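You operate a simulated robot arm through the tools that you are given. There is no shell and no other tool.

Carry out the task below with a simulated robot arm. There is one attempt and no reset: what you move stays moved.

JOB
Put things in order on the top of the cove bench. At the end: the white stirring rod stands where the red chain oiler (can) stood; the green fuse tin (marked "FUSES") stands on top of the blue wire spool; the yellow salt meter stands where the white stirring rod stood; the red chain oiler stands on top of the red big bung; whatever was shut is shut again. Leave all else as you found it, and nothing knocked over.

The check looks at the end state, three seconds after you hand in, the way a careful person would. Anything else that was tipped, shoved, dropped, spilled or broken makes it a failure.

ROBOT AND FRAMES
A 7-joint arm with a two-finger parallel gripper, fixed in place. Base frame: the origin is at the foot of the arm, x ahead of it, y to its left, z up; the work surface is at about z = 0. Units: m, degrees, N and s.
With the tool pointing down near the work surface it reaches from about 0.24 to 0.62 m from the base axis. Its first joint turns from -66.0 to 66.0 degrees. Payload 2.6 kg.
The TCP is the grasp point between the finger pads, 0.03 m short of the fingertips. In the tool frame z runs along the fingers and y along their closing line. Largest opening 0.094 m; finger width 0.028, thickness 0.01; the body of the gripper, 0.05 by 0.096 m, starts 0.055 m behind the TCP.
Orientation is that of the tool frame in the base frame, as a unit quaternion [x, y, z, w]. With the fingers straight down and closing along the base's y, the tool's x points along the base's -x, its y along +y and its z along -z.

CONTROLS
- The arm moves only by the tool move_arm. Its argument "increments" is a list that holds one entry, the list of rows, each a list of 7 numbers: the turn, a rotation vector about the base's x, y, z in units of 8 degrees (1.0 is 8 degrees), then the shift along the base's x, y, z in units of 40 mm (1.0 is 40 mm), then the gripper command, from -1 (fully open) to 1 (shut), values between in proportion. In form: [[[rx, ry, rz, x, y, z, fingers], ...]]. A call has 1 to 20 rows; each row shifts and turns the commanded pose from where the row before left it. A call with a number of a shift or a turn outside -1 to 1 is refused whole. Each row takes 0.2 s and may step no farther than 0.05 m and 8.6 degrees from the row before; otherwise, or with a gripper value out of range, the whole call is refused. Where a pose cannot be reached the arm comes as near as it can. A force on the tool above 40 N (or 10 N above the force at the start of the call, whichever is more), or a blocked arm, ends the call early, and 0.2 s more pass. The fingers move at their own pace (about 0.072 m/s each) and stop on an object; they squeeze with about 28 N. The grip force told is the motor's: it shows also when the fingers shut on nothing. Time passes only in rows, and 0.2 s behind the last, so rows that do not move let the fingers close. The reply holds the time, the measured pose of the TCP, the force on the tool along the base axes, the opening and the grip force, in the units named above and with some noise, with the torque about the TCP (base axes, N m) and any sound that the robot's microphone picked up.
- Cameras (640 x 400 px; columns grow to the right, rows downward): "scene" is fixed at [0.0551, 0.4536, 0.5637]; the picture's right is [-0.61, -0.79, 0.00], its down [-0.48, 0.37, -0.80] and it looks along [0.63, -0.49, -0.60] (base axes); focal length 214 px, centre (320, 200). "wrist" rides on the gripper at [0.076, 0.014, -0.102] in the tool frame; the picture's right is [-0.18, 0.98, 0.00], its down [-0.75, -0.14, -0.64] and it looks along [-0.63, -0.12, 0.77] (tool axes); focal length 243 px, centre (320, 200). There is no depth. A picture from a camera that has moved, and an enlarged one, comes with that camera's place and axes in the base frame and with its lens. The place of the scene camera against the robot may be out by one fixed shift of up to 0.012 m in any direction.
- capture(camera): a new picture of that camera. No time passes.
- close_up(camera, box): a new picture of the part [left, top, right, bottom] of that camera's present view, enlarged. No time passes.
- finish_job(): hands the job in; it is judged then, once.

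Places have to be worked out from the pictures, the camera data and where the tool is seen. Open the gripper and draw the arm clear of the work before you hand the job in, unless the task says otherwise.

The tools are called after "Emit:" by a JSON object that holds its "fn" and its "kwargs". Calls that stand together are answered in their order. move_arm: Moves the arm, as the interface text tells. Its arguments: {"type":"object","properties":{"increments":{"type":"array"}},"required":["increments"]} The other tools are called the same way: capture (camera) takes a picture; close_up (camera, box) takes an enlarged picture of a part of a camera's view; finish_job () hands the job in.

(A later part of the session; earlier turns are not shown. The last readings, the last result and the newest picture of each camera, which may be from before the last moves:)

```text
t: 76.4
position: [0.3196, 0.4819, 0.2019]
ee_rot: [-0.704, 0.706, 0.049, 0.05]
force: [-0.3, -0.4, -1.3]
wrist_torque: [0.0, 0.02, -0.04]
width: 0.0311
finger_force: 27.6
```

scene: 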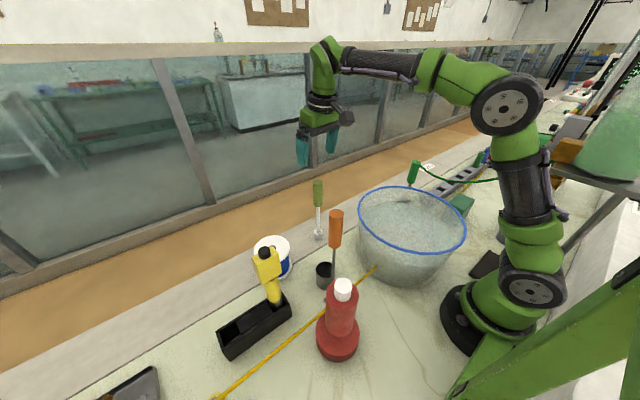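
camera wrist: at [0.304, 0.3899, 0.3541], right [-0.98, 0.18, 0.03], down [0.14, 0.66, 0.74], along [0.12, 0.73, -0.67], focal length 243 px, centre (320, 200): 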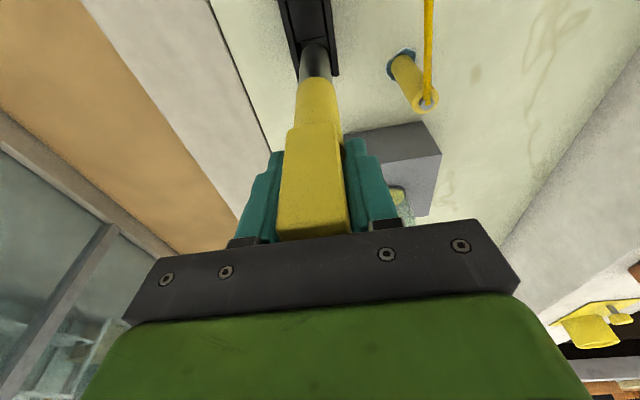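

Foot bottom estimated near 0.012. I continue in 1.6–2 mm steps.

Emit:
{"fn": "move_arm", "kwargs": {"increments": [[[0, 0, 0, 0, 0, -0.05, 1], [0, 0, 0, 0, 0, -0.04, 1], [0, 0, 0, 0, 0, 0, 1]]]}}

```text
t: 77.2
position: [0.3194, 0.4802, 0.197]
ee_rot: [-0.704, 0.706, 0.049, 0.05]
force: [0.5, -0.1, -1.4]
wrist_torque: [0.0, 0.0, -0.02]
width: 0.0312
finger_force: 27.8
```

Emit:
{"fn": "move_arm", "kwargs": {"increments": [[[0, 0, 0, 0, 0, -0.04, 1], [0, 0, 0, 0, 0, -0.04, 1], [0, 0, 0, 0, 0, 0, 1]]]}}

```text
t: 78.0
position: [0.3195, 0.4821, 0.194]
ee_rot: [-0.705, 0.706, 0.049, 0.049]
force: [0.0, 0.2, -1.7]
wrist_torque: [0.0, 0.01, 0.02]
width: 0.031
finger_force: 27.6
```

Still only the meter's weight on the tool at z = 0.194. I take another two 1.5 mm steps.

Emit:
{"fn": "move_arm", "kwargs": {"increments": [[[0, 0, 0, 0, 0, -0.04, 1], [0, 0, 0, 0, 0, -0.03, 1], [0, 0, 0, 0, 0, 0, 1]]]}}

Emit:
{"fn": "close_up", "kwargs": {"camera": "scene", "box": [180, 230, 290, 370]}}

Emit:
{"fn": "close_up", "kwargs": {"camera": "wrist", "box": [270, 0, 370, 240]}}

```text
t: 78.8
position: [0.3201, 0.4832, 0.192]
ee_rot: [-0.705, 0.706, 0.05, 0.049]
force: [0.3, -0.2, -2.2]
wrist_torque: [0.02, 0.0, -0.01]
width: 0.031
finger_force: 28.3
```

```text
2.86 times, centred on (235, 300) of scene
camera zoom: at [0.0551, 0.4536, 0.5637], right [-0.61, -0.79, 0.0], down [-0.48, 0.37, -0.8], along [0.63, -0.49, -0.6], focal length 613 px, centre (563, -86)
```

zoom: 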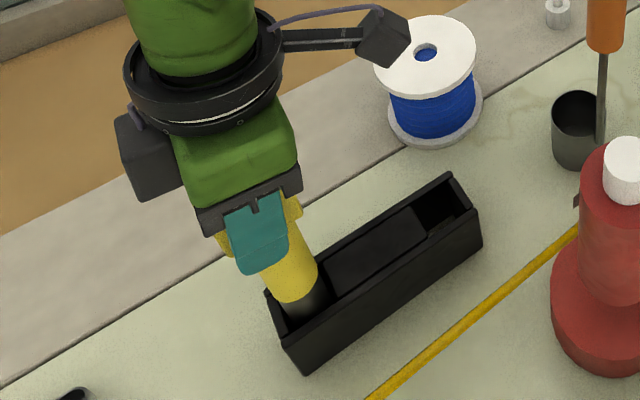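

```text
1.67 times, centred on (320, 120) of wrist
camera zoom: at [0.3047, 0.3934, 0.2836], right [-0.98, 0.18, 0.03], down [0.14, 0.66, 0.74], along [0.12, 0.73, -0.67], focal length 404 px, centre (320, 333)
```

zoom: 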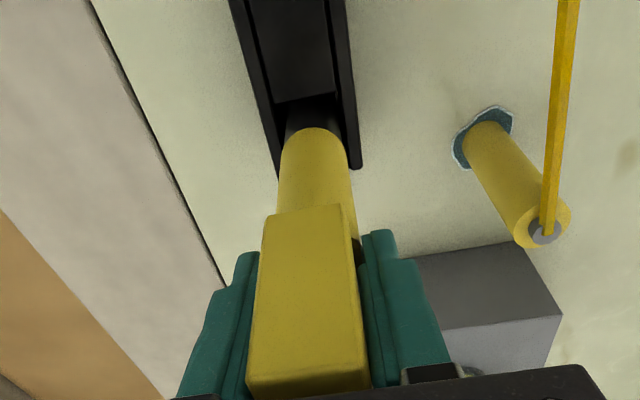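

I compare the meter's grey/yellow line against the rim more closely to judge how far it still has to go.

Emit:
{"fn": "close_up", "kwargs": {"camera": "scene", "box": [215, 300, 265, 350]}}

Emit:
{"fn": "close_up", "kwargs": {"camera": "wrist", "box": [295, 40, 345, 90]}}

```text
8.00 times, centred on (240, 325) of scene
camera zoom: at [0.0551, 0.4536, 0.5637], right [-0.61, -0.79, 0.0], down [-0.48, 0.37, -0.8], along [0.63, -0.49, -0.6], focal length 1716 px, centre (960, -800)
```

zoom: 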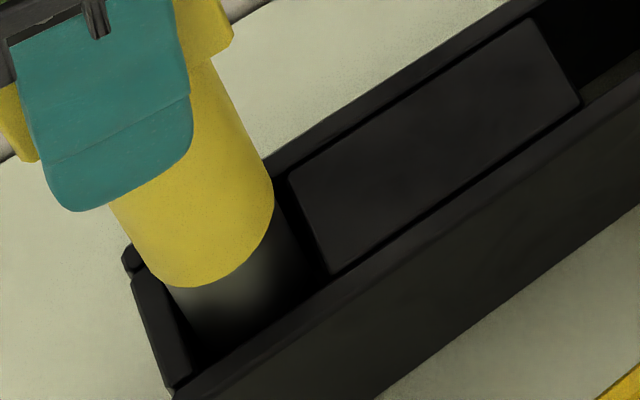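

```text
8.00 times, centred on (320, 65) of wrist
camera zoom: at [0.3047, 0.3934, 0.2836], right [-0.98, 0.18, 0.03], down [0.14, 0.66, 0.74], along [0.12, 0.73, -0.67], focal length 1941 px, centre (320, 1280)
```

zoom: 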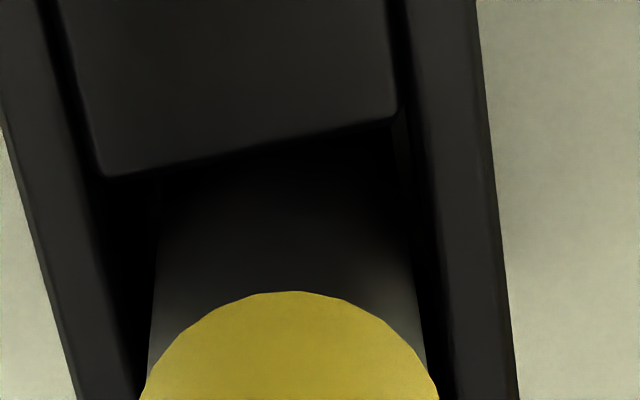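

The meter is already about as deep as it sat originally, so the floor must be near. I continue in ~1 mm steps watching the force.

Emit:
{"fn": "move_arm", "kwargs": {"increments": [[[0, 0, 0, 0, 0, -0.03, 1], [0, 0, 0, 0, 0, -0.03, 1], [0, 0, 0, 0, 0, 0, 1]]]}}

```text
t: 79.6
position: [0.3194, 0.4825, 0.1914]
ee_rot: [-0.705, 0.705, 0.05, 0.053]
force: [0.3, -1.4, 22.2]
wrist_torque: [-0.44, 0.14, -0.02]
width: 0.0312
finger_force: 27.6
```

Floor contact (22 N). I ease up 1–2 mm to unload.

Emit:
{"fn": "move_arm", "kwargs": {"increments": [[[0, 0, 0, 0, 0, 0.04, 1], [0, 0, 0, 0, 0, 0, 1]]]}}

```text
t: 80.2
position: [0.3189, 0.483, 0.1917]
ee_rot: [-0.705, 0.706, 0.05, 0.051]
force: [1.2, 4.8, 18.5]
wrist_torque: [0.63, -0.1, -0.01]
width: 0.0314
finger_force: 28.1
```

Still 18 N; I ease up another 1.5 mm.

Emit:
{"fn": "move_arm", "kwargs": {"increments": [[[0, 0, 0, 0, 0, 0.035, 1], [0, 0, 0, 0, 0, 0, 1]]]}}

Emit:
{"fn": "close_up", "kwargs": {"camera": "wrist", "box": [270, 0, 370, 240]}}

```text
t: 80.8
position: [0.3198, 0.481, 0.1917]
ee_rot: [-0.704, 0.707, 0.049, 0.048]
force: [0.1, 3.3, 7.1]
wrist_torque: [0.43, -0.03, -0.01]
width: 0.0316
finger_force: 28.0
```

```text
1.67 times, centred on (320, 120) of wrist
camera zoom: at [0.3047, 0.3929, 0.2831], right [-0.98, 0.18, 0.03], down [0.14, 0.66, 0.74], along [0.12, 0.73, -0.67], focal length 404 px, centre (320, 333)
```

zoom: 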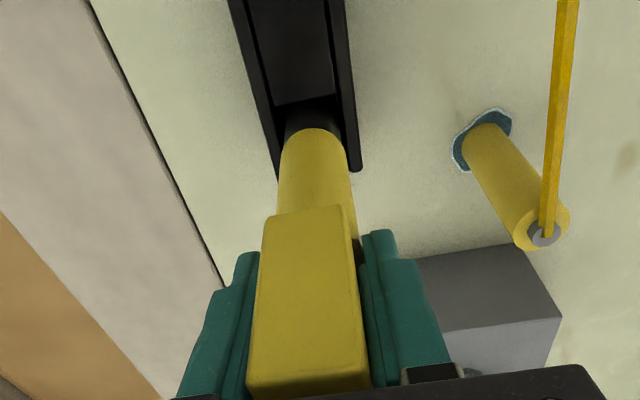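

Down to 7 N with a small y force. A last small easing, then release.

Emit:
{"fn": "move_arm", "kwargs": {"increments": [[[0, 0, 0, 0, 0, 0.018, 1], [0, 0, 0, 0, 0, 0, 1]]]}}

```text
t: 81.4
position: [0.3197, 0.4813, 0.1917]
ee_rot: [-0.704, 0.707, 0.049, 0.048]
force: [0.0, -0.2, -1.5]
wrist_torque: [-0.01, 0.01, 0.02]
width: 0.0309
finger_force: 27.7
```

Only the weight is left. I open the fingers gradually.

Emit:
{"fn": "move_arm", "kwargs": {"increments": [[[0, 0, 0, 0, 0, 0, 0.25], [0, 0, 0, 0, 0, 0, 0], [0, 0, 0, 0, 0, 0, -0.5], [0, 0, 0, 0, 0, 0, -1], [0, 0, 0, 0, 0, 0, -1]]]}}

Emit:
{"fn": "capture", "kwargs": {"camera": "wrist"}}

Emit:
{"fn": "close_up", "kwargs": {"camera": "scene", "box": [180, 230, 290, 370]}}

```text
t: 82.6
position: [0.3203, 0.4807, 0.1948]
ee_rot: [-0.705, 0.706, 0.049, 0.049]
force: [0.0, 1.2, 0.4]
wrist_torque: [0.03, -0.02, 0.0]
width: 0.0939
finger_force: 0.0
```

```text
taken
camera wrist: at [0.3051, 0.3928, 0.285], right [-0.98, 0.18, 0.03], down [0.14, 0.66, 0.74], along [0.12, 0.73, -0.67], focal length 243 px, centre (320, 200)
```

wrist: 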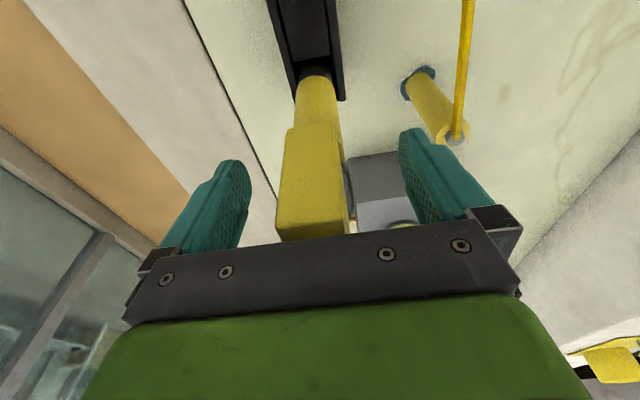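

```text
2.86 times, centred on (235, 300) of scene
camera zoom: at [0.0551, 0.4536, 0.5637], right [-0.61, -0.79, 0.0], down [-0.48, 0.37, -0.8], along [0.63, -0.49, -0.6], focal length 613 px, centre (563, -86)
```

zoom: 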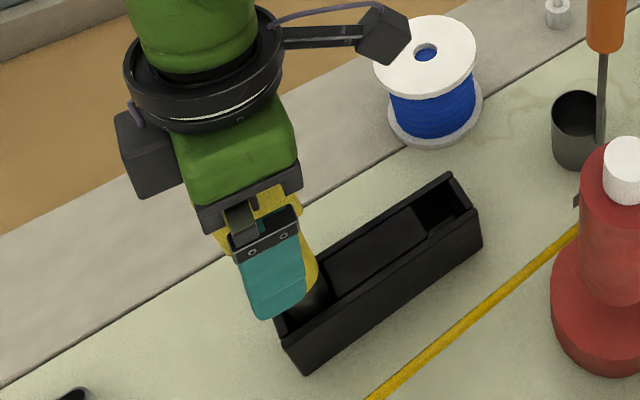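

Released. I raise straight up until the fingertips clear the knob, then draw back toward the base.

Emit:
{"fn": "move_arm", "kwargs": {"increments": [[[0, 0, 0, 0, 0, 0.3, -1], [0, 0, 0, 0, 0, 0.5, -1], [0, 0, 0, 0, 0, 0.5, -1], [0, 0, 0, 0, 0, 0.5, -1], [0, 0, 0, 0, 0, 0.45, -1], [0, 0, 0, 0, -0.4, 0.3, -1], [0, 0, 0, 0, -0.7, 0.4, -1], [0, 0, 0, 0, -0.8, 0.4, -1], [0, 0, 0, 0, -0.8, 0.3, -1], [0, 0, 0, 0, 0, 0, -1]]]}}

Emit:
{"fn": "capture", "kwargs": {"camera": "wrist"}}

Emit:
{"fn": "capture", "kwargs": {"camera": "scene"}}

```text
t: 84.8
position: [0.32, 0.3717, 0.3395]
ee_rot: [-0.705, 0.706, 0.049, 0.049]
force: [0.1, -0.6, -0.3]
wrist_torque: [0.04, 0.01, 0.02]
width: 0.0941
finger_force: 0.1
```

```text
taken
camera wrist: at [0.3055, 0.2833, 0.4314], right [-0.98, 0.18, 0.03], down [0.14, 0.66, 0.74], along [0.12, 0.73, -0.67], focal length 243 px, centre (320, 200)
```

wrist: 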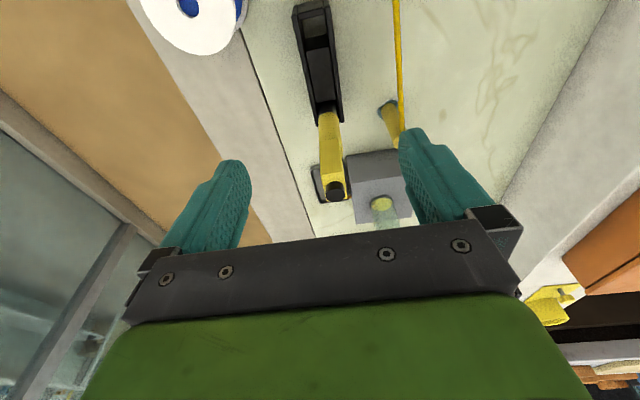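

```text
taken
```

scene: 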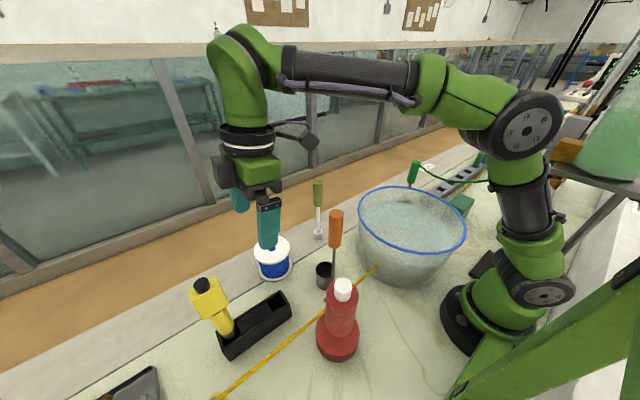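

The meter stands in the rod's pocket, the rod stands free, and the oiler is on the bung. I verify the trough hasn't shifted, then swing right at a safe height to find the fuse tin.

Emit:
{"fn": "close_up", "kwargs": {"camera": "scene", "box": [205, 280, 305, 370]}}

Emit:
{"fn": "move_arm", "kwargs": {"increments": [[[-1, 0, 0, 0, 0, 0.4, -1], [0, 0, -0.93, -0.083, -0.795, 0.2, -1], [0, 0, -0.93, -0.083, -0.795, 0.2, -1], [0, 0, -0.93, -0.083, -0.795, 0.2, -1], [0, 0, -0.93, -0.083, -0.795, 0.2, -1], [0, 0, -0.93, -0.083, -0.795, 0.2, -1], [0, 0, -0.93, -0.083, -0.795, 0.2, -1], [0, 0, -0.93, -0.083, -0.795, 0.2, -1], [0, 0, -0.93, -0.083, -0.795, 0.2, -1], [0, 0, -0.93, -0.083, -0.795, 0, -1], [0, 0, -0.93, -0.083, -0.795, 0, -1], [0, 0, -0.93, -0.083, -0.795, 0, -1], [0, 0, -0.93, -0.083, -0.795, 0, -1], [0, 0, -0.93, -0.083, -0.795, 0, -1], [0, 0, -0.93, -0.083, -0.795, 0, -1], [0, 0, -0.93, -0.083, -0.795, 0, -1], [0, 0, -0.93, -0.083, -0.795, 0, -1], [0, 0, -0.93, -0.083, -0.795, 0, -1], [0, 0, -0.93, -0.083, -0.795, 0, -1], [0, 0, 0, 0, 0, 0, -1]]]}}

Emit:
{"fn": "capture", "kwargs": {"camera": "wrist"}}

Emit:
{"fn": "capture", "kwargs": {"camera": "scene"}}

```text
4.44 times, centred on (255, 325) of scene
camera zoom: at [0.0551, 0.4536, 0.5637], right [-0.61, -0.79, 0.0], down [-0.48, 0.37, -0.8], along [0.63, -0.49, -0.6], focal length 953 px, centre (609, -356)
```

zoom: 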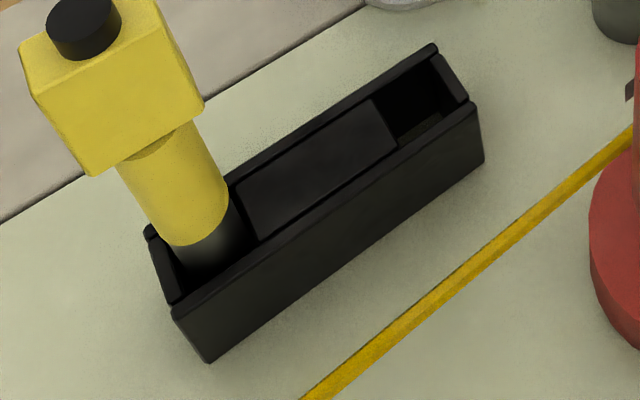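

```text
t: 89.0
position: [0.2612, -0.198, 0.4192]
ee_rot: [0.376, 0.927, 0.0, -0.001]
force: [0.0, 0.5, -0.4]
wrist_torque: [-0.01, -0.03, 0.01]
width: 0.094
finger_force: 0.0
```

```text
taken
camera wrist: at [0.2152, -0.1343, 0.5227], right [0.82, 0.58, 0.0], down [0.44, -0.63, 0.64], along [0.37, -0.52, -0.77], focal length 243 px, centre (320, 200)
```

wrist: 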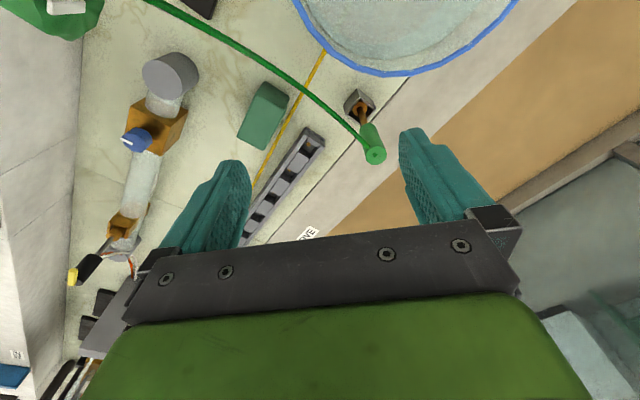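

```text
taken
```

scene: 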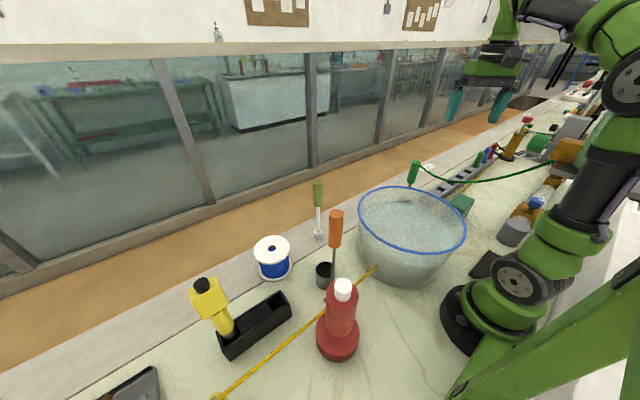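

The trough is unmoved. Now I zoom in on the green block to verify it's the fuse tin and see the cable's course over it.

Emit:
{"fn": "close_up", "kwargs": {"camera": "wrist", "box": [200, 50, 400, 200]}}

Emit:
{"fn": "close_up", "kwargs": {"camera": "scene", "box": [400, 140, 520, 240]}}

```text
2.67 times, centred on (300, 125) of wrist
camera zoom: at [0.2152, -0.1343, 0.5227], right [0.82, 0.58, 0.0], down [0.44, -0.63, 0.64], along [0.37, -0.52, -0.77], focal length 647 px, centre (373, 400)
```

zoom: 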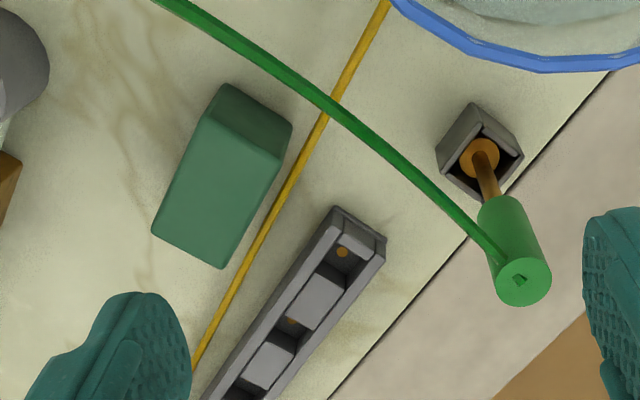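

```text
4.00 times, centred on (460, 190) of scene
camera zoom: at [0.0551, 0.4536, 0.5637], right [-0.61, -0.79, 0.0], down [-0.48, 0.37, -0.8], along [0.63, -0.49, -0.6], focal length 858 px, centre (-240, 240)
```

zoom: 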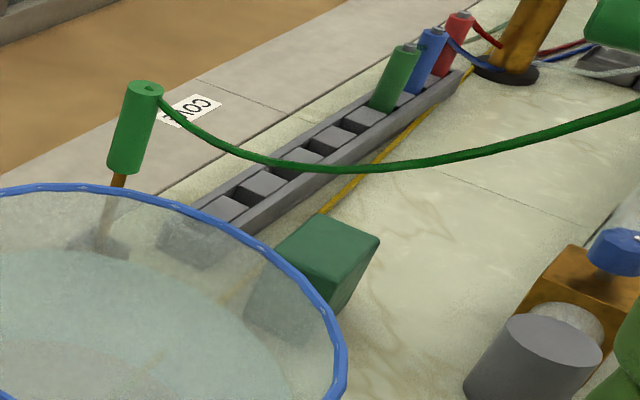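

The green block measures about 0.056 × 0.10 × 0.07 m at about (0.230, -0.352); the green cable hangs beside it at y ≈ -0.215, z ≈ 0.2. I move above the tin with the closing line along x, which gives another view of the cable and the tin's faces.

Emit:
{"fn": "move_arm", "kwargs": {"increments": [[[0, 0, -0.95, -0.13, -0.675, 0, -1], [0, 0, -0.95, -0.13, -0.675, 0, -1], [0, 0, -0.95, -0.13, -0.675, 0, -1], [0, 0, -0.95, -0.13, -0.675, 0, -1], [0, 0, -0.95, -0.13, -0.675, 0, -1], [0, 0, -0.98, -0.13, -0.675, 0, -1], [0, 0, 0, 0, 0, 0, -1]]]}}

Emit:
{"fn": "capture", "kwargs": {"camera": "wrist"}}

Emit:
{"fn": "close_up", "kwargs": {"camera": "wrist", "box": [220, 0, 460, 170]}}

Emit:
{"fn": "capture", "kwargs": {"camera": "scene"}}

```text
t: 90.6
position: [0.2282, -0.3613, 0.4201]
ee_rot: [0.707, 0.707, 0.0, 0.0]
force: [0.3, -0.2, -0.6]
wrist_torque: [0.01, -0.02, -0.01]
width: 0.0942
finger_force: 0.0
```

```text
taken
camera wrist: at [0.2421, -0.285, 0.5228], right [0.98, -0.18, 0.0], down [-0.14, -0.75, 0.64], along [-0.12, -0.63, -0.77], focal length 243 px, centre (320, 200)
```

wrist: 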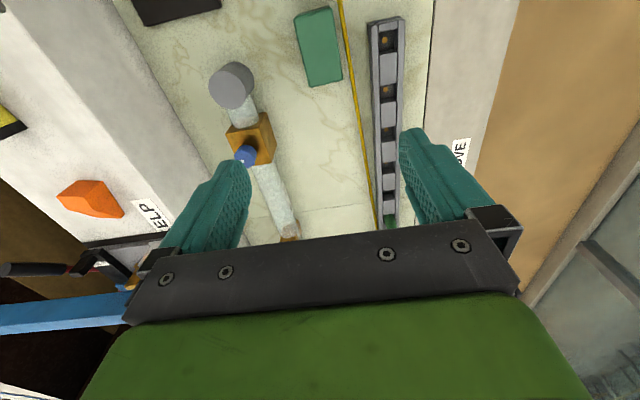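

```text
2.35 times, centred on (340, 85) of wrist
camera zoom: at [0.2421, -0.285, 0.5228], right [0.98, -0.18, 0.0], down [-0.14, -0.75, 0.64], along [-0.12, -0.63, -0.77], focal length 571 px, centre (273, 471)
```

zoom: 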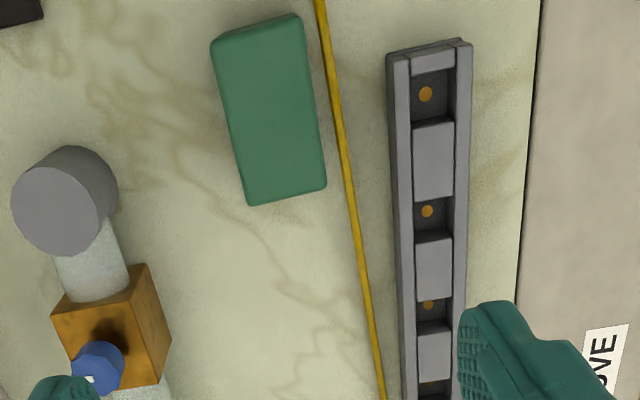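

```text
taken
```

scene: 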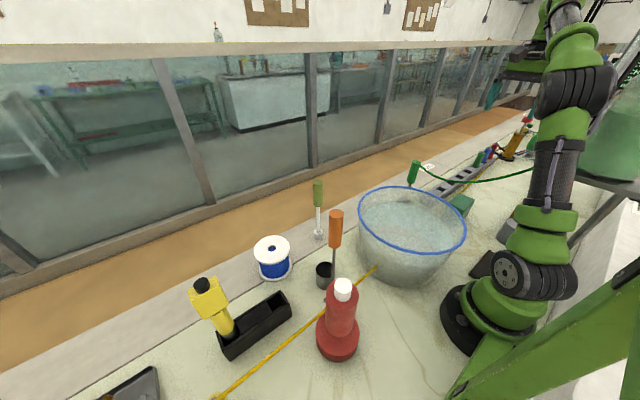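

From above, the tin is centred at (0.230, -0.350), 0.058 × 0.097. A yellow cable runs close beside it at x ≈ 0.28, so I shift the camera to +x to measure that cable's height and to see the tin's far side for the mark.

Emit:
{"fn": "move_arm", "kwargs": {"increments": [[[0, 0, 0, 0.7, 0.1, 0, -1], [0, 0, 0, 0.8, 0.1, 0, -1], [0, 0, 0, 0.8, 0.1, 0, -1], [0, 0, 0, 0, 0, 0, -1]]]}}

Emit:
{"fn": "close_up", "kwargs": {"camera": "wrist", "box": [160, 0, 400, 170]}}

Emit:
{"fn": "capture", "kwargs": {"camera": "wrist"}}

```text
t: 91.6
position: [0.3167, -0.3473, 0.4165]
ee_rot: [0.707, 0.707, 0.0, 0.001]
force: [0.1, -0.2, 0.1]
wrist_torque: [0.0, 0.0, -0.02]
width: 0.094
finger_force: 0.0
out of reach, approached as far as the arm can: row 3
```

```text
2.35 times, centred on (280, 85) of wrist
camera zoom: at [0.3306, -0.2704, 0.5197], right [0.98, -0.18, 0.0], down [-0.14, -0.75, 0.64], along [-0.12, -0.63, -0.77], focal length 571 px, centre (414, 471)
```

zoom: 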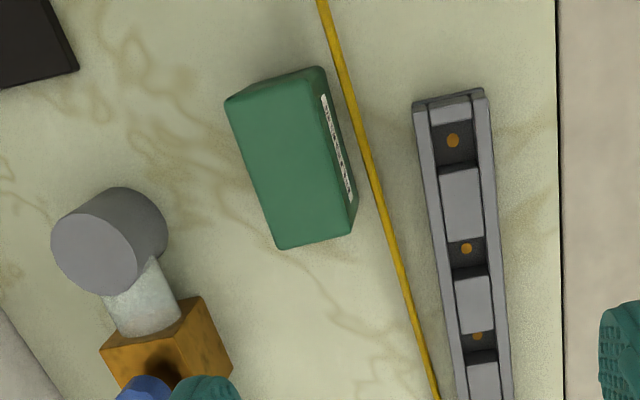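

```text
taken
camera wrist: at [0.3306, -0.2704, 0.5197], right [0.98, -0.18, 0.0], down [-0.14, -0.75, 0.64], along [-0.12, -0.63, -0.77], focal length 243 px, centre (320, 200)
```

wrist: 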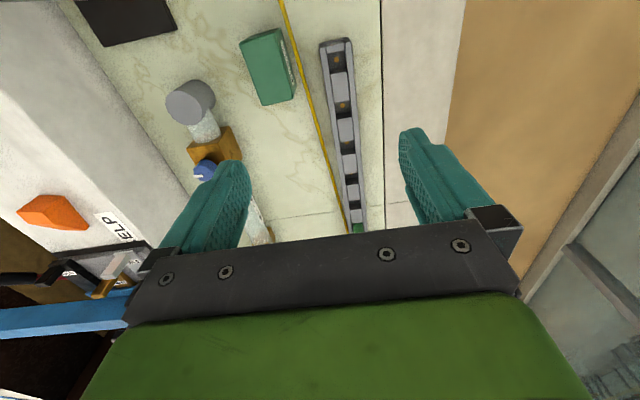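

There's a white label on the tin's +x side. I zoom in on it.

Emit:
{"fn": "close_up", "kwargs": {"camera": "wrist", "box": [275, 30, 300, 90]}}

```text
6.67 times, centred on (288, 60) of wrist
camera zoom: at [0.3306, -0.2704, 0.5197], right [0.98, -0.18, 0.0], down [-0.14, -0.75, 0.64], along [-0.12, -0.63, -0.77], focal length 1618 px, centre (537, 1133)
```

zoom: 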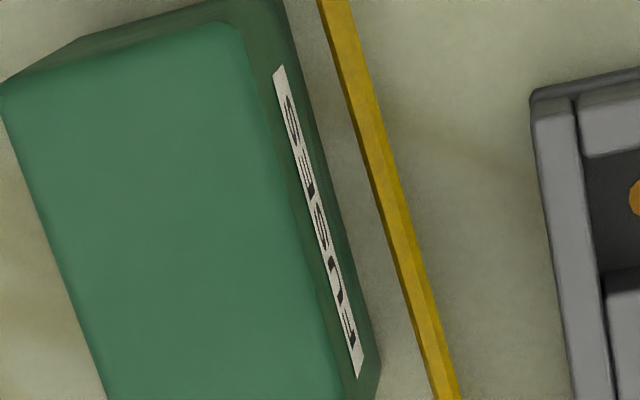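

The mark reads FUSES, so this is the right tin (0.057 × 0.094 × ~0.083). The yellow cable lies at x ≈ 0.277, z ≈ 0.02, so I narrow the gripper to ~0.072 m and will grip only the tin's upper part; first down to z ≈ 0.2.

Emit:
{"fn": "move_arm", "kwargs": {"increments": [[[0, 0, 0, -0.72, -0.04, 0, -0.53], [0, 0, 0, -0.72, -0.04, 0, -0.53], [0, 0, 0, -0.72, -0.04, 0, -0.53], [0, 0, 0, 0, 0, -0.6, -0.53], [0, 0, 0, 0, 0, -0.8, -0.53], [0, 0, 0, 0, 0, -0.8, -0.53], [0, 0, 0, 0, 0, -0.8, -0.53], [0, 0, 0, 0, 0, -0.8, -0.53], [0, 0, 0, 0, 0, -0.8, -0.53], [0, 0, 0, 0, 0, -0.6, -0.53], [0, 0, 0, 0, 0, 0, -0.53]]]}}

Emit:
{"fn": "capture", "kwargs": {"camera": "wrist"}}

Emit:
{"fn": "close_up", "kwargs": {"camera": "scene", "box": [400, 110, 560, 260]}}

```text
t: 94.0
position: [0.2333, -0.3522, 0.2079]
ee_rot: [0.706, 0.708, 0.001, 0.0]
force: [-0.5, 0.0, 0.1]
wrist_torque: [0.03, -0.01, 0.02]
width: 0.0718
finger_force: 0.1
```

```text
taken
camera wrist: at [0.2462, -0.2747, 0.3114], right [0.98, -0.18, 0.0], down [-0.14, -0.75, 0.64], along [-0.12, -0.63, -0.77], focal length 243 px, centre (320, 200)
```

wrist: 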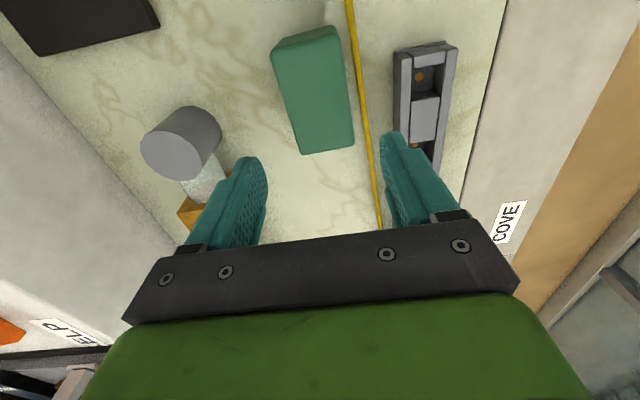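

```text
2.67 times, centred on (480, 185) of scene
camera zoom: at [0.0551, 0.4536, 0.5637], right [-0.61, -0.79, 0.0], down [-0.48, 0.37, -0.8], along [0.63, -0.49, -0.6], focal length 572 px, centre (-107, 240)
```

zoom: 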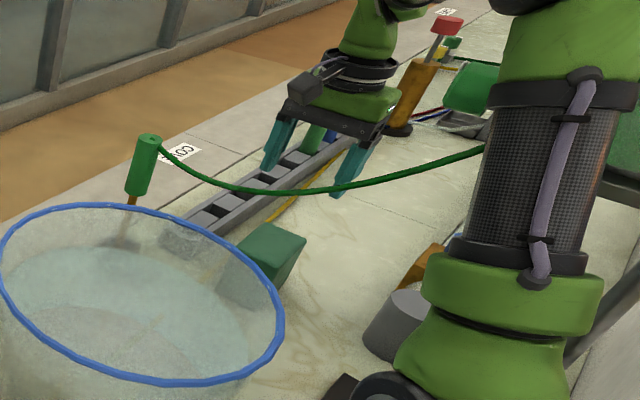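

The tin is centred between the fingers except ~2.5 mm in x. I correct and lower to z ≈ 0.12, watching the green cable beside the wrist camera.

Emit:
{"fn": "move_arm", "kwargs": {"increments": [[[0, 0, 0, -0.06, 0, -0.5, -0.53], [0, 0, 0, 0, 0, -0.6, -0.53], [0, 0, 0, 0, 0, -0.6, -0.53], [0, 0, 0, 0, 0, -0.5, -0.53], [0, 0, 0, 0, 0, 0, -0.53]]]}}

Emit:
{"fn": "capture", "kwargs": {"camera": "wrist"}}

Emit:
{"fn": "close_up", "kwargs": {"camera": "scene", "box": [400, 110, 520, 230]}}

```text
t: 95.2
position: [0.2299, -0.3516, 0.1221]
ee_rot: [0.707, 0.707, 0.0, 0.0]
force: [-0.4, 1.1, -0.6]
wrist_torque: [0.01, -0.01, -0.02]
width: 0.072
finger_force: 0.0
```

```text
taken
camera wrist: at [0.2435, -0.2744, 0.2243], right [0.98, -0.18, 0.0], down [-0.14, -0.75, 0.64], along [-0.12, -0.63, -0.77], focal length 243 px, centre (320, 200)
```

wrist: 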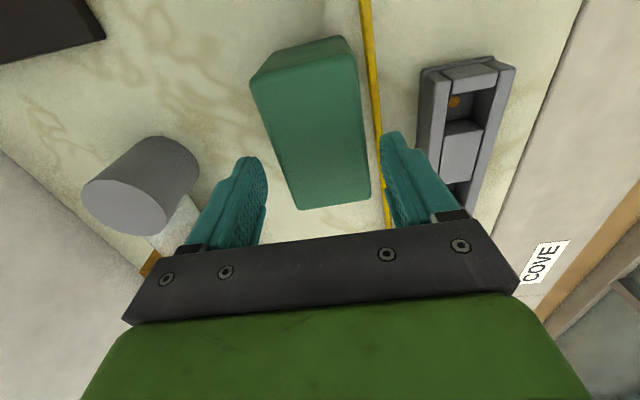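

```text
3.33 times, centred on (460, 170) of scene
camera zoom: at [0.0551, 0.4536, 0.5637], right [-0.61, -0.79, 0.0], down [-0.48, 0.37, -0.8], along [0.63, -0.49, -0.6], focal length 715 px, centre (-147, 300)
```

zoom: 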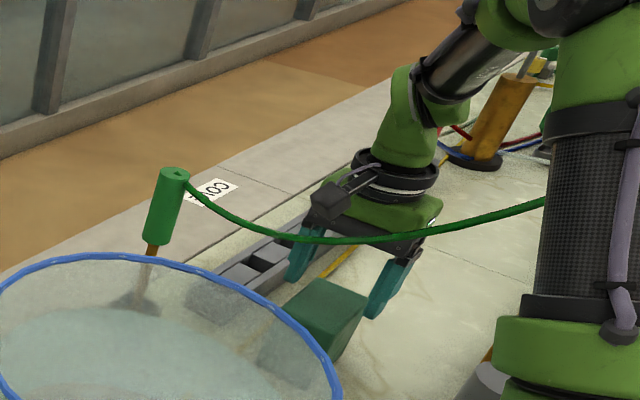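

The tin is turned about 2.4° from my axes, so I rotate the tool slightly to match and lower to z ≈ 0.082 so the pads cover the tin's upper part.

Emit:
{"fn": "move_arm", "kwargs": {"increments": [[[0, 0, 0.3, 0, 0, -0.3, -0.53], [0, 0, 0, 0, 0, -0.4, -0.53], [0, 0, 0, 0, 0, -0.3, -0.53], [0, 0, 0, 0, 0, 0, -0.53]]]}}

Emit:
{"fn": "capture", "kwargs": {"camera": "wrist"}}

Emit:
{"fn": "close_up", "kwargs": {"camera": "scene", "box": [400, 110, 520, 230]}}

```text
t: 96.2
position: [0.2288, -0.352, 0.0801]
ee_rot: [0.691, 0.722, 0.0, 0.0]
force: [0.1, -0.7, -0.2]
wrist_torque: [-0.04, -0.01, -0.02]
width: 0.0721
finger_force: 0.2
```

```text
taken
camera wrist: at [0.2397, -0.2746, 0.183], right [0.99, -0.14, 0.0], down [-0.11, -0.76, 0.64], along [-0.09, -0.64, -0.77], focal length 243 px, centre (320, 200)
```

wrist: 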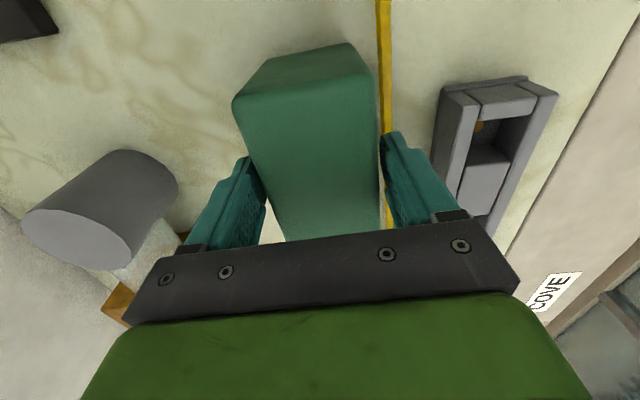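

```text
3.33 times, centred on (460, 170) of scene
camera zoom: at [0.0551, 0.4536, 0.5637], right [-0.61, -0.79, 0.0], down [-0.48, 0.37, -0.8], along [0.63, -0.49, -0.6], focal length 715 px, centre (-147, 300)
```

zoom: 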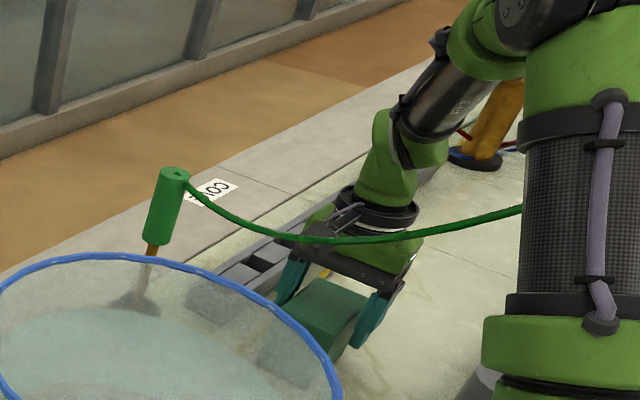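

The tin lies between the pads with a few mm on each side, and neither cable is disturbed. I close the gripper on it.

Emit:
{"fn": "move_arm", "kwargs": {"increments": [[[0, 0, 0, 0, 0, 0, -0.3], [0, 0, 0, 0, 0, 0, 0], [0, 0, 0, 0, 0, 0, 1], [0, 0, 0, 0, 0, 0, 1], [0, 0, 0, 0, 0, 0, 1]]]}}

Emit:
{"fn": "capture", "kwargs": {"camera": "wrist"}}

```text
t: 97.4
position: [0.2295, -0.3538, 0.0813]
ee_rot: [0.691, 0.722, 0.0, 0.0]
force: [0.1, -0.1, -0.3]
wrist_torque: [0.0, 0.01, -0.01]
width: 0.0642
finger_force: 27.5
```

```text
taken
camera wrist: at [0.2397, -0.2746, 0.1832], right [0.99, -0.14, 0.0], down [-0.11, -0.76, 0.64], along [-0.09, -0.64, -0.77], focal length 243 px, centre (320, 200)
```

wrist: 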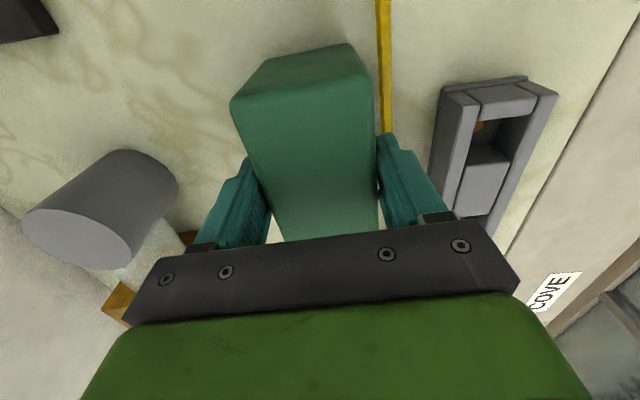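

Gripped at 0.064 m width. I lift it straight up to a height well above the green cable.

Emit:
{"fn": "move_arm", "kwargs": {"increments": [[[0, 0, 0, 0, 0, 0.2, 1], [0, 0, 0, 0, 0, 0.4, 1], [0, 0, 0, 0, 0, 0.7, 1], [0, 0, 0, 0, 0, 0.8, 1], [0, 0, 0, 0, 0, 0.9, 1], [0, 0, 0, 0, 0, 0.9, 1], [0, 0, 0, 0, 0, 0.9, 1], [0, 0, 0, 0, 0, 0.9, 1], [0, 0, 0, 0, 0, 0.9, 1], [0, 0, 0, 0, 0, 0.9, 1], [0, 0, 0, 0, 0, 0.5, 1], [0, 0, 0, 0, 0, 0, 1]]]}}

Emit:
{"fn": "capture", "kwargs": {"camera": "wrist"}}

Emit:
{"fn": "capture", "kwargs": {"camera": "scene"}}

```text
t: 100.0
position: [0.2278, -0.3505, 0.3996]
ee_rot: [0.691, 0.722, 0.0, 0.001]
force: [-0.1, 0.5, -1.8]
wrist_torque: [0.02, -0.01, 0.0]
width: 0.0639
finger_force: 28.8
```

```text
taken
camera wrist: at [0.2376, -0.2731, 0.5028], right [0.99, -0.14, 0.0], down [-0.11, -0.76, 0.64], along [-0.09, -0.64, -0.77], focal length 243 px, centre (320, 200)
```

wrist: 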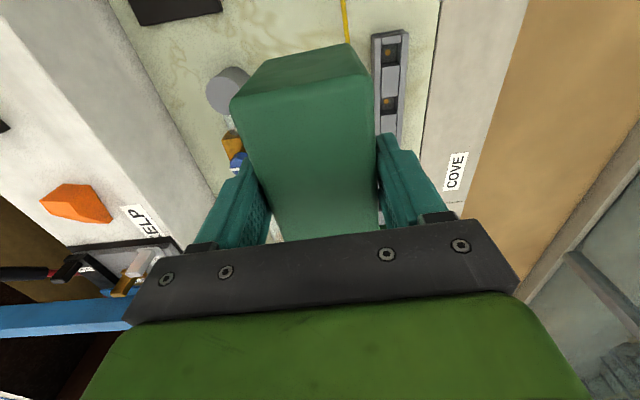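

```text
taken
```

scene: 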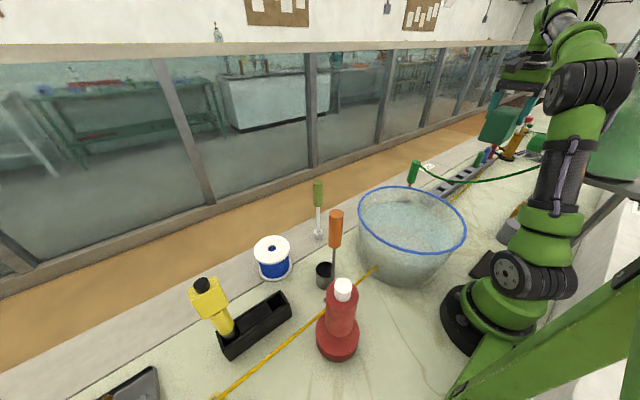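

The tin is held level and clear. I carry it over the cable and tub toward the spool, turning the tool gradually.

Emit:
{"fn": "move_arm", "kwargs": {"increments": [[[0, 0, 0.5475, 0.2, 0.6, 0, 1], [0, 0, 0.5475, 0.2875, 0.9375, 0, 1], [0, 0, 0.5475, 0.2875, 0.9375, 0, 1], [0, 0, 0.5475, 0.2875, 0.9375, 0, 1], [0, 0, 0.5475, 0.2875, 0.9375, 0, 1], [0, 0, 0.5475, 0.2875, 0.9375, 0, 1], [0, 0, 0.5475, 0.2875, 0.9375, 0, 1], [0, 0, 0.5475, 0.2875, 0.9375, 0, 1], [0, 0, 0.5475, 0.4, 0.9, -0.1, 1], [0, 0, 0.5475, 0.4, 0.9, -0.1, 1], [0, 0, 0.5475, 0.4, 0.9, -0.1, 1], [0, 0, 0.5475, 0.4, 0.9, -0.1, 1], [0, 0, 0.5475, 0.4, 0.9, -0.1, 1], [0, 0, 0, 0, 0, 0, 1]]]}}

Emit:
{"fn": "capture", "kwargs": {"camera": "wrist"}}

Emit:
{"fn": "capture", "kwargs": {"camera": "scene"}}

```text
t: 103.0
position: [0.3969, 0.1196, 0.3796]
ee_rot: [0.262, 0.965, 0.0, 0.0]
force: [0.4, 0.1, -2.3]
wrist_torque: [-0.04, -0.02, -0.01]
width: 0.0641
finger_force: 27.4
```

```text
taken
camera wrist: at [0.3378, 0.17, 0.4826], right [0.66, 0.75, 0.0], down [0.58, -0.5, 0.64], along [0.48, -0.42, -0.77], focal length 243 px, centre (320, 200)
```

wrist: 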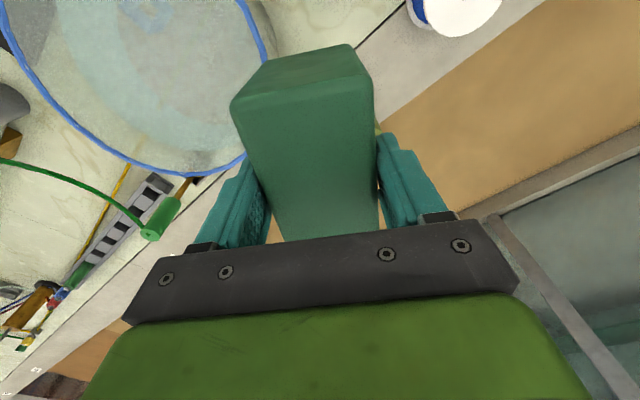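

```text
taken
```

scene: 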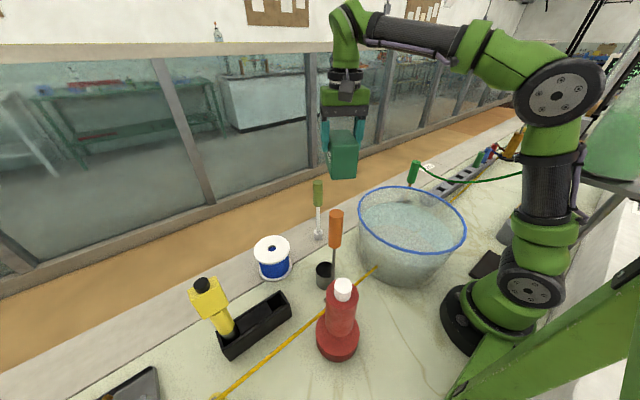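

Everything stays clear. I continue to above the spool, ending with the closing line along y.

Emit:
{"fn": "move_arm", "kwargs": {"increments": [[[0, 0, 0.543, 0.206, 0.8125, -0.3125, 1], [0, 0, 0.543, 0.206, 0.8125, -0.3125, 1], [0, 0, 0.543, 0.206, 0.8125, -0.3125, 1], [0, 0, 0.543, 0.206, 0.8125, -0.3125, 1], [0, 0, 0.543, 0.167, 0.49, -0.583, 1], [0, 0, 0.543, 0.167, 0.49, -0.583, 1], [0, 0, 0.543, 0.167, 0.49, -0.583, 1], [0, 0, 0, 0, 0, 0, 1]]]}}

Emit:
{"fn": "capture", "kwargs": {"camera": "wrist"}}

Emit:
{"fn": "close_up", "kwargs": {"camera": "scene", "box": [200, 150, 340, 300]}}

```text
t: 104.8
position: [0.4511, 0.3073, 0.2619]
ee_rot: [0.001, 1.0, 0.0, 0.0]
force: [0.2, 0.2, -2.3]
wrist_torque: [0.0, -0.02, 0.01]
width: 0.0639
finger_force: 27.9
```

```text
taken
camera wrist: at [0.3752, 0.3213, 0.3654], right [0.19, 0.98, 0.0], down [0.75, -0.14, 0.64], along [0.63, -0.12, -0.77], focal length 243 px, centre (320, 200)
```

wrist: 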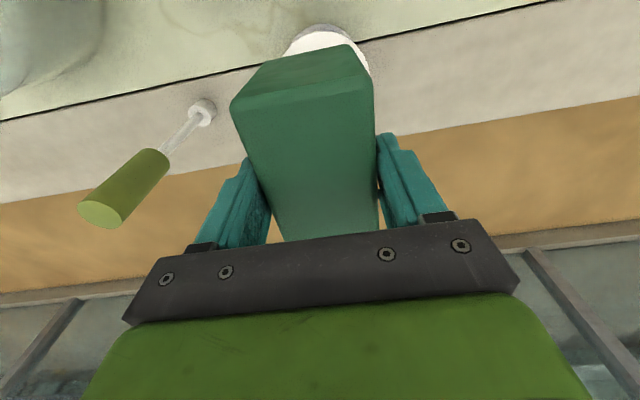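

```text
2.67 times, centred on (270, 225) of scene
camera zoom: at [0.0551, 0.4536, 0.5637], right [-0.61, -0.79, 0.0], down [-0.48, 0.37, -0.8], along [0.63, -0.49, -0.6], focal length 572 px, centre (453, 133)
```

zoom: 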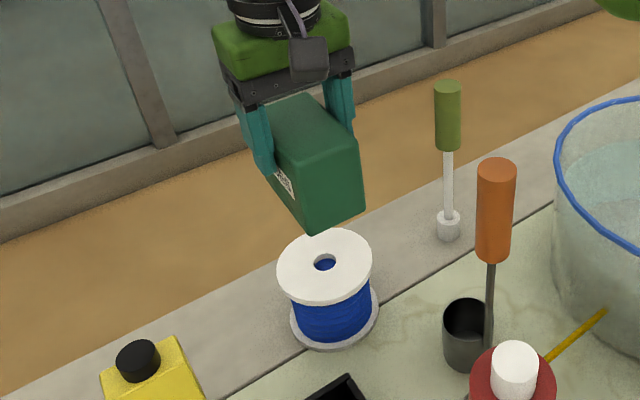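

The tin is above the spool; the spool's centre comes out at about (0.445, 0.311). I shift 3 mm in +y and lower to ~1.5 cm above the spool top.

Emit:
{"fn": "move_arm", "kwargs": {"increments": [[[0, 0, 0, -0.02, 0.08, -0.3, 1], [0, 0, 0, 0, 0, -0.5, 1], [0, 0, 0, 0, 0, -0.5, 1], [0, 0, 0, 0, 0, -0.4, 1], [0, 0, 0, 0, 0, 0, 1]]]}}

Emit:
{"fn": "capture", "kwargs": {"camera": "wrist"}}

Emit:
{"fn": "close_up", "kwargs": {"camera": "scene", "box": [220, 180, 320, 290]}}

```text
t: 106.0
position: [0.4478, 0.3061, 0.1937]
ee_rot: [0.001, 1.0, 0.0, 0.001]
force: [0.8, -0.2, -1.9]
wrist_torque: [0.0, -0.01, 0.01]
width: 0.064
finger_force: 28.2
```

```text
taken
camera wrist: at [0.372, 0.3214, 0.2971], right [0.19, 0.98, 0.0], down [0.75, -0.14, 0.64], along [0.63, -0.12, -0.77], focal length 243 px, centre (320, 200)
```

wrist: 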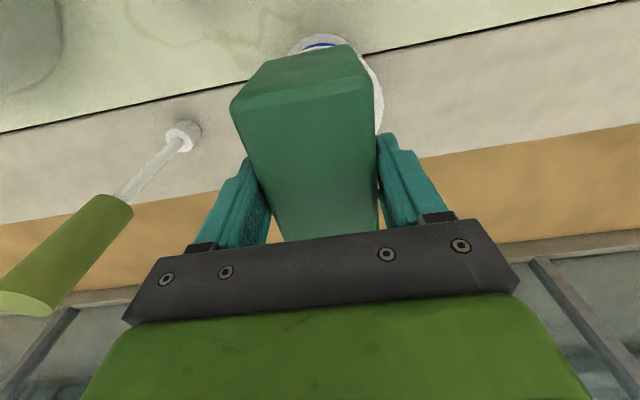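

```text
3.64 times, centred on (270, 235) of scene
camera zoom: at [0.0551, 0.4536, 0.5637], right [-0.61, -0.79, 0.0], down [-0.48, 0.37, -0.8], along [0.63, -0.49, -0.6], focal length 780 px, centre (502, 73)
```

zoom: 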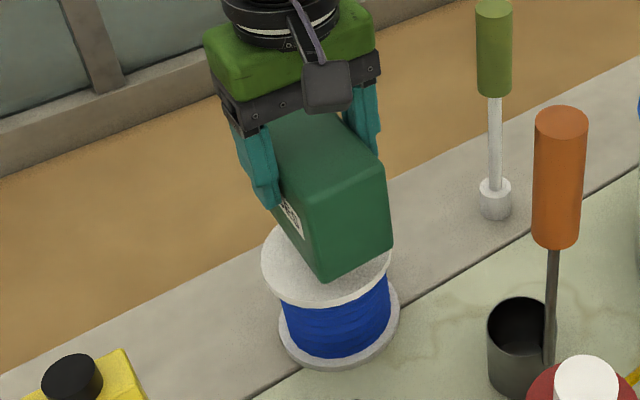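

Nearly there: the tin is ~3 mm short in y. I correct and lower another centimetre.

Emit:
{"fn": "move_arm", "kwargs": {"increments": [[[0, 0, 0, 0.02, 0.07, -0.1, 1], [0, 0, 0, 0, 0, -0.1, 1], [0, 0, 0, 0, 0, 0, 1]]]}}

Emit:
{"fn": "close_up", "kwargs": {"camera": "scene", "box": [230, 200, 310, 280]}}

```text
t: 106.8
position: [0.4505, 0.3094, 0.1846]
ee_rot: [0.001, 1.0, -0.001, 0.0]
force: [0.6, -0.1, -2.9]
wrist_torque: [0.01, 0.0, 0.02]
width: 0.064
finger_force: 27.6
```

```text
5.00 times, centred on (270, 240) of scene
camera zoom: at [0.0551, 0.4536, 0.5637], right [-0.61, -0.79, 0.0], down [-0.48, 0.37, -0.8], along [0.63, -0.49, -0.6], focal length 1072 px, centre (570, 0)
```

zoom: 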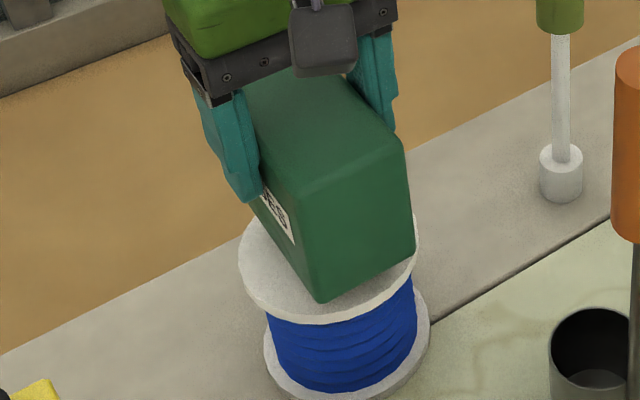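

Position agrees in both views within 2–3 mm. I now lower in ~2 mm steps to contact.

Emit:
{"fn": "move_arm", "kwargs": {"increments": [[[0, 0, 0, 0, 0, -0.05, 1], [0, 0, 0, 0, 0, -0.05, 1], [0, 0, 0, 0, 0, 0, 1]]]}}

```text
t: 107.6
position: [0.4505, 0.3093, 0.1798]
ee_rot: [0.001, 1.0, 0.0, 0.001]
force: [0.3, 0.5, -2.6]
wrist_torque: [-0.04, 0.0, -0.03]
width: 0.0641
finger_force: 27.7
```

No contact yet; two more small steps.

Emit:
{"fn": "move_arm", "kwargs": {"increments": [[[0, 0, 0, 0, 0, -0.04, 1], [0, 0, 0, 0, 0, -0.03, 1], [0, 0, 0, 0, 0, 0, 1]]]}}

```text
t: 108.4
position: [0.4514, 0.3087, 0.1782]
ee_rot: [0.002, 1.0, 0.0, 0.0]
force: [1.2, 0.2, -1.8]
wrist_torque: [0.0, 0.02, 0.0]
width: 0.064
finger_force: 28.0
```

Still free at z ≈ 0.178; I continue by about 1 mm at a time.

Emit:
{"fn": "move_arm", "kwargs": {"increments": [[[0, 0, 0, 0, 0, -0.03, 1], [0, 0, 0, 0, 0, -0.03, 1], [0, 0, 0, 0, 0, 0, 1]]]}}

Emit:
{"fn": "close_up", "kwargs": {"camera": "scene", "box": [230, 210, 310, 290]}}

```text
t: 109.2
position: [0.4509, 0.311, 0.1763]
ee_rot: [0.002, 1.0, 0.0, 0.0]
force: [-0.8, -0.2, -2.0]
wrist_torque: [0.04, 0.03, -0.02]
width: 0.0641
finger_force: 27.8
```

```text
5.00 times, centred on (270, 250) of scene
camera zoom: at [0.0551, 0.4536, 0.5637], right [-0.61, -0.79, 0.0], down [-0.48, 0.37, -0.8], along [0.63, -0.49, -0.6], focal length 1072 px, centre (570, -50)
```

zoom: 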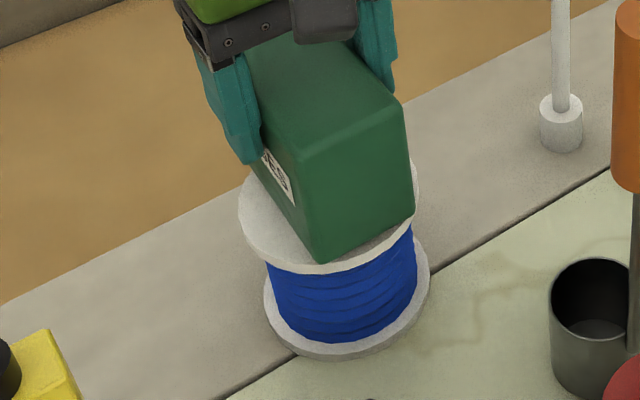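

Very close to the flange now. I continue with ~1 mm steps.

Emit:
{"fn": "move_arm", "kwargs": {"increments": [[[0, 0, 0, 0, 0, -0.03, 1], [0, 0, 0, 0, 0, -0.03, 1], [0, 0, 0, 0, 0, 0, 1]]]}}

```text
t: 110.0
position: [0.4499, 0.3103, 0.1724]
ee_rot: [0.0, 1.0, 0.0, 0.0]
force: [-0.5, -0.2, -1.5]
wrist_torque: [-0.02, 0.01, -0.03]
width: 0.064
finger_force: 28.3
```

Still only the weight; another two 1 mm steps.

Emit:
{"fn": "move_arm", "kwargs": {"increments": [[[0, 0, 0, 0, 0, -0.03, 1], [0, 0, 0, 0, 0, -0.025, 1], [0, 0, 0, 0, 0, 0, 1]]]}}

```text
t: 110.8
position: [0.4512, 0.3099, 0.1702]
ee_rot: [0.002, 1.0, 0.0, -0.001]
force: [0.5, 0.6, -2.5]
wrist_torque: [-0.02, -0.01, 0.01]
width: 0.0643
finger_force: 27.8
```

No contact yet at z ≈ 0.170. I keep stepping down.

Emit:
{"fn": "move_arm", "kwargs": {"increments": [[[0, 0, 0, 0, 0, -0.03, 1], [0, 0, 0, 0, 0, -0.025, 1], [0, 0, 0, 0, 0, 0, 1]]]}}

Emit:
{"fn": "close_up", "kwargs": {"camera": "scene", "box": [240, 220, 300, 280]}}

```text
t: 111.6
position: [0.4504, 0.309, 0.1701]
ee_rot: [0.002, 1.0, 0.001, 0.002]
force: [-5.2, -2.3, 10.5]
wrist_torque: [-0.34, 0.4, -0.02]
width: 0.0641
finger_force: 28.1
```

```text
6.67 times, centred on (270, 250) of scene
camera zoom: at [0.0551, 0.4536, 0.5637], right [-0.61, -0.79, 0.0], down [-0.48, 0.37, -0.8], along [0.63, -0.49, -0.6], focal length 1430 px, centre (653, -133)
```

zoom: 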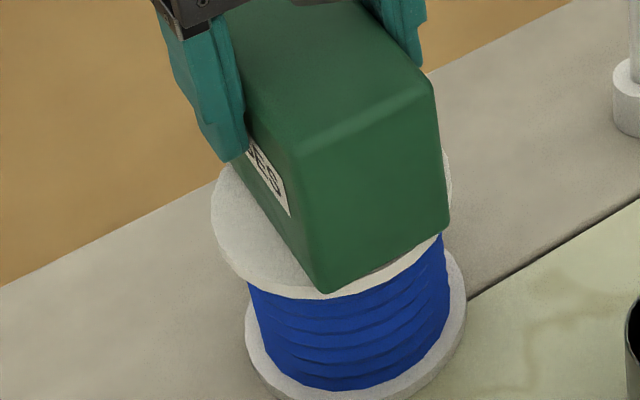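

Contact (10 N upward). I ease up slightly to unload before releasing.

Emit:
{"fn": "move_arm", "kwargs": {"increments": [[[0, 0, 0, 0, 0, 0.02, 1], [0, 0, 0, 0, 0, 0, 1]]]}}

```text
t: 112.2
position: [0.4515, 0.3104, 0.1696]
ee_rot: [0.002, 1.0, 0.001, 0.001]
force: [-3.7, -0.7, 10.3]
wrist_torque: [-0.04, 0.24, -0.02]
width: 0.0642
finger_force: 28.2
```

Still 10 N; a bit more easing.

Emit:
{"fn": "move_arm", "kwargs": {"increments": [[[0, 0, 0, 0, 0, 0.022, 1], [0, 0, 0, 0, 0, 0, 1]]]}}

```text
t: 112.8
position: [0.4516, 0.3094, 0.1694]
ee_rot: [0.001, 1.0, 0.0, 0.0]
force: [-1.3, 2.4, 7.0]
wrist_torque: [0.31, -0.12, 0.07]
width: 0.0642
finger_force: 27.9
```

Down to 7 N; one more small easing.

Emit:
{"fn": "move_arm", "kwargs": {"increments": [[[0, 0, 0, 0, 0, 0.02, 1], [0, 0, 0, 0, 0, 0, 1]]]}}

Emit:
{"fn": "close_up", "kwargs": {"camera": "wrist", "box": [220, 20, 420, 240]}}

```text
t: 113.4
position: [0.4513, 0.3095, 0.1698]
ee_rot: [0.002, 1.0, -0.001, 0.001]
force: [1.3, 0.9, 1.0]
wrist_torque: [0.19, -0.14, 0.05]
width: 0.064
finger_force: 28.2
```

```text
1.82 times, centred on (320, 130) of wrist
camera zoom: at [0.3752, 0.3237, 0.2729], right [0.19, 0.98, 0.0], down [0.75, -0.14, 0.64], along [0.63, -0.12, -0.77], focal length 441 px, centre (320, 327)
```

zoom: 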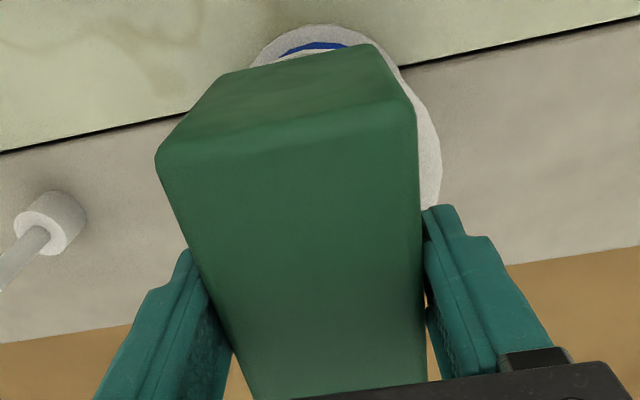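

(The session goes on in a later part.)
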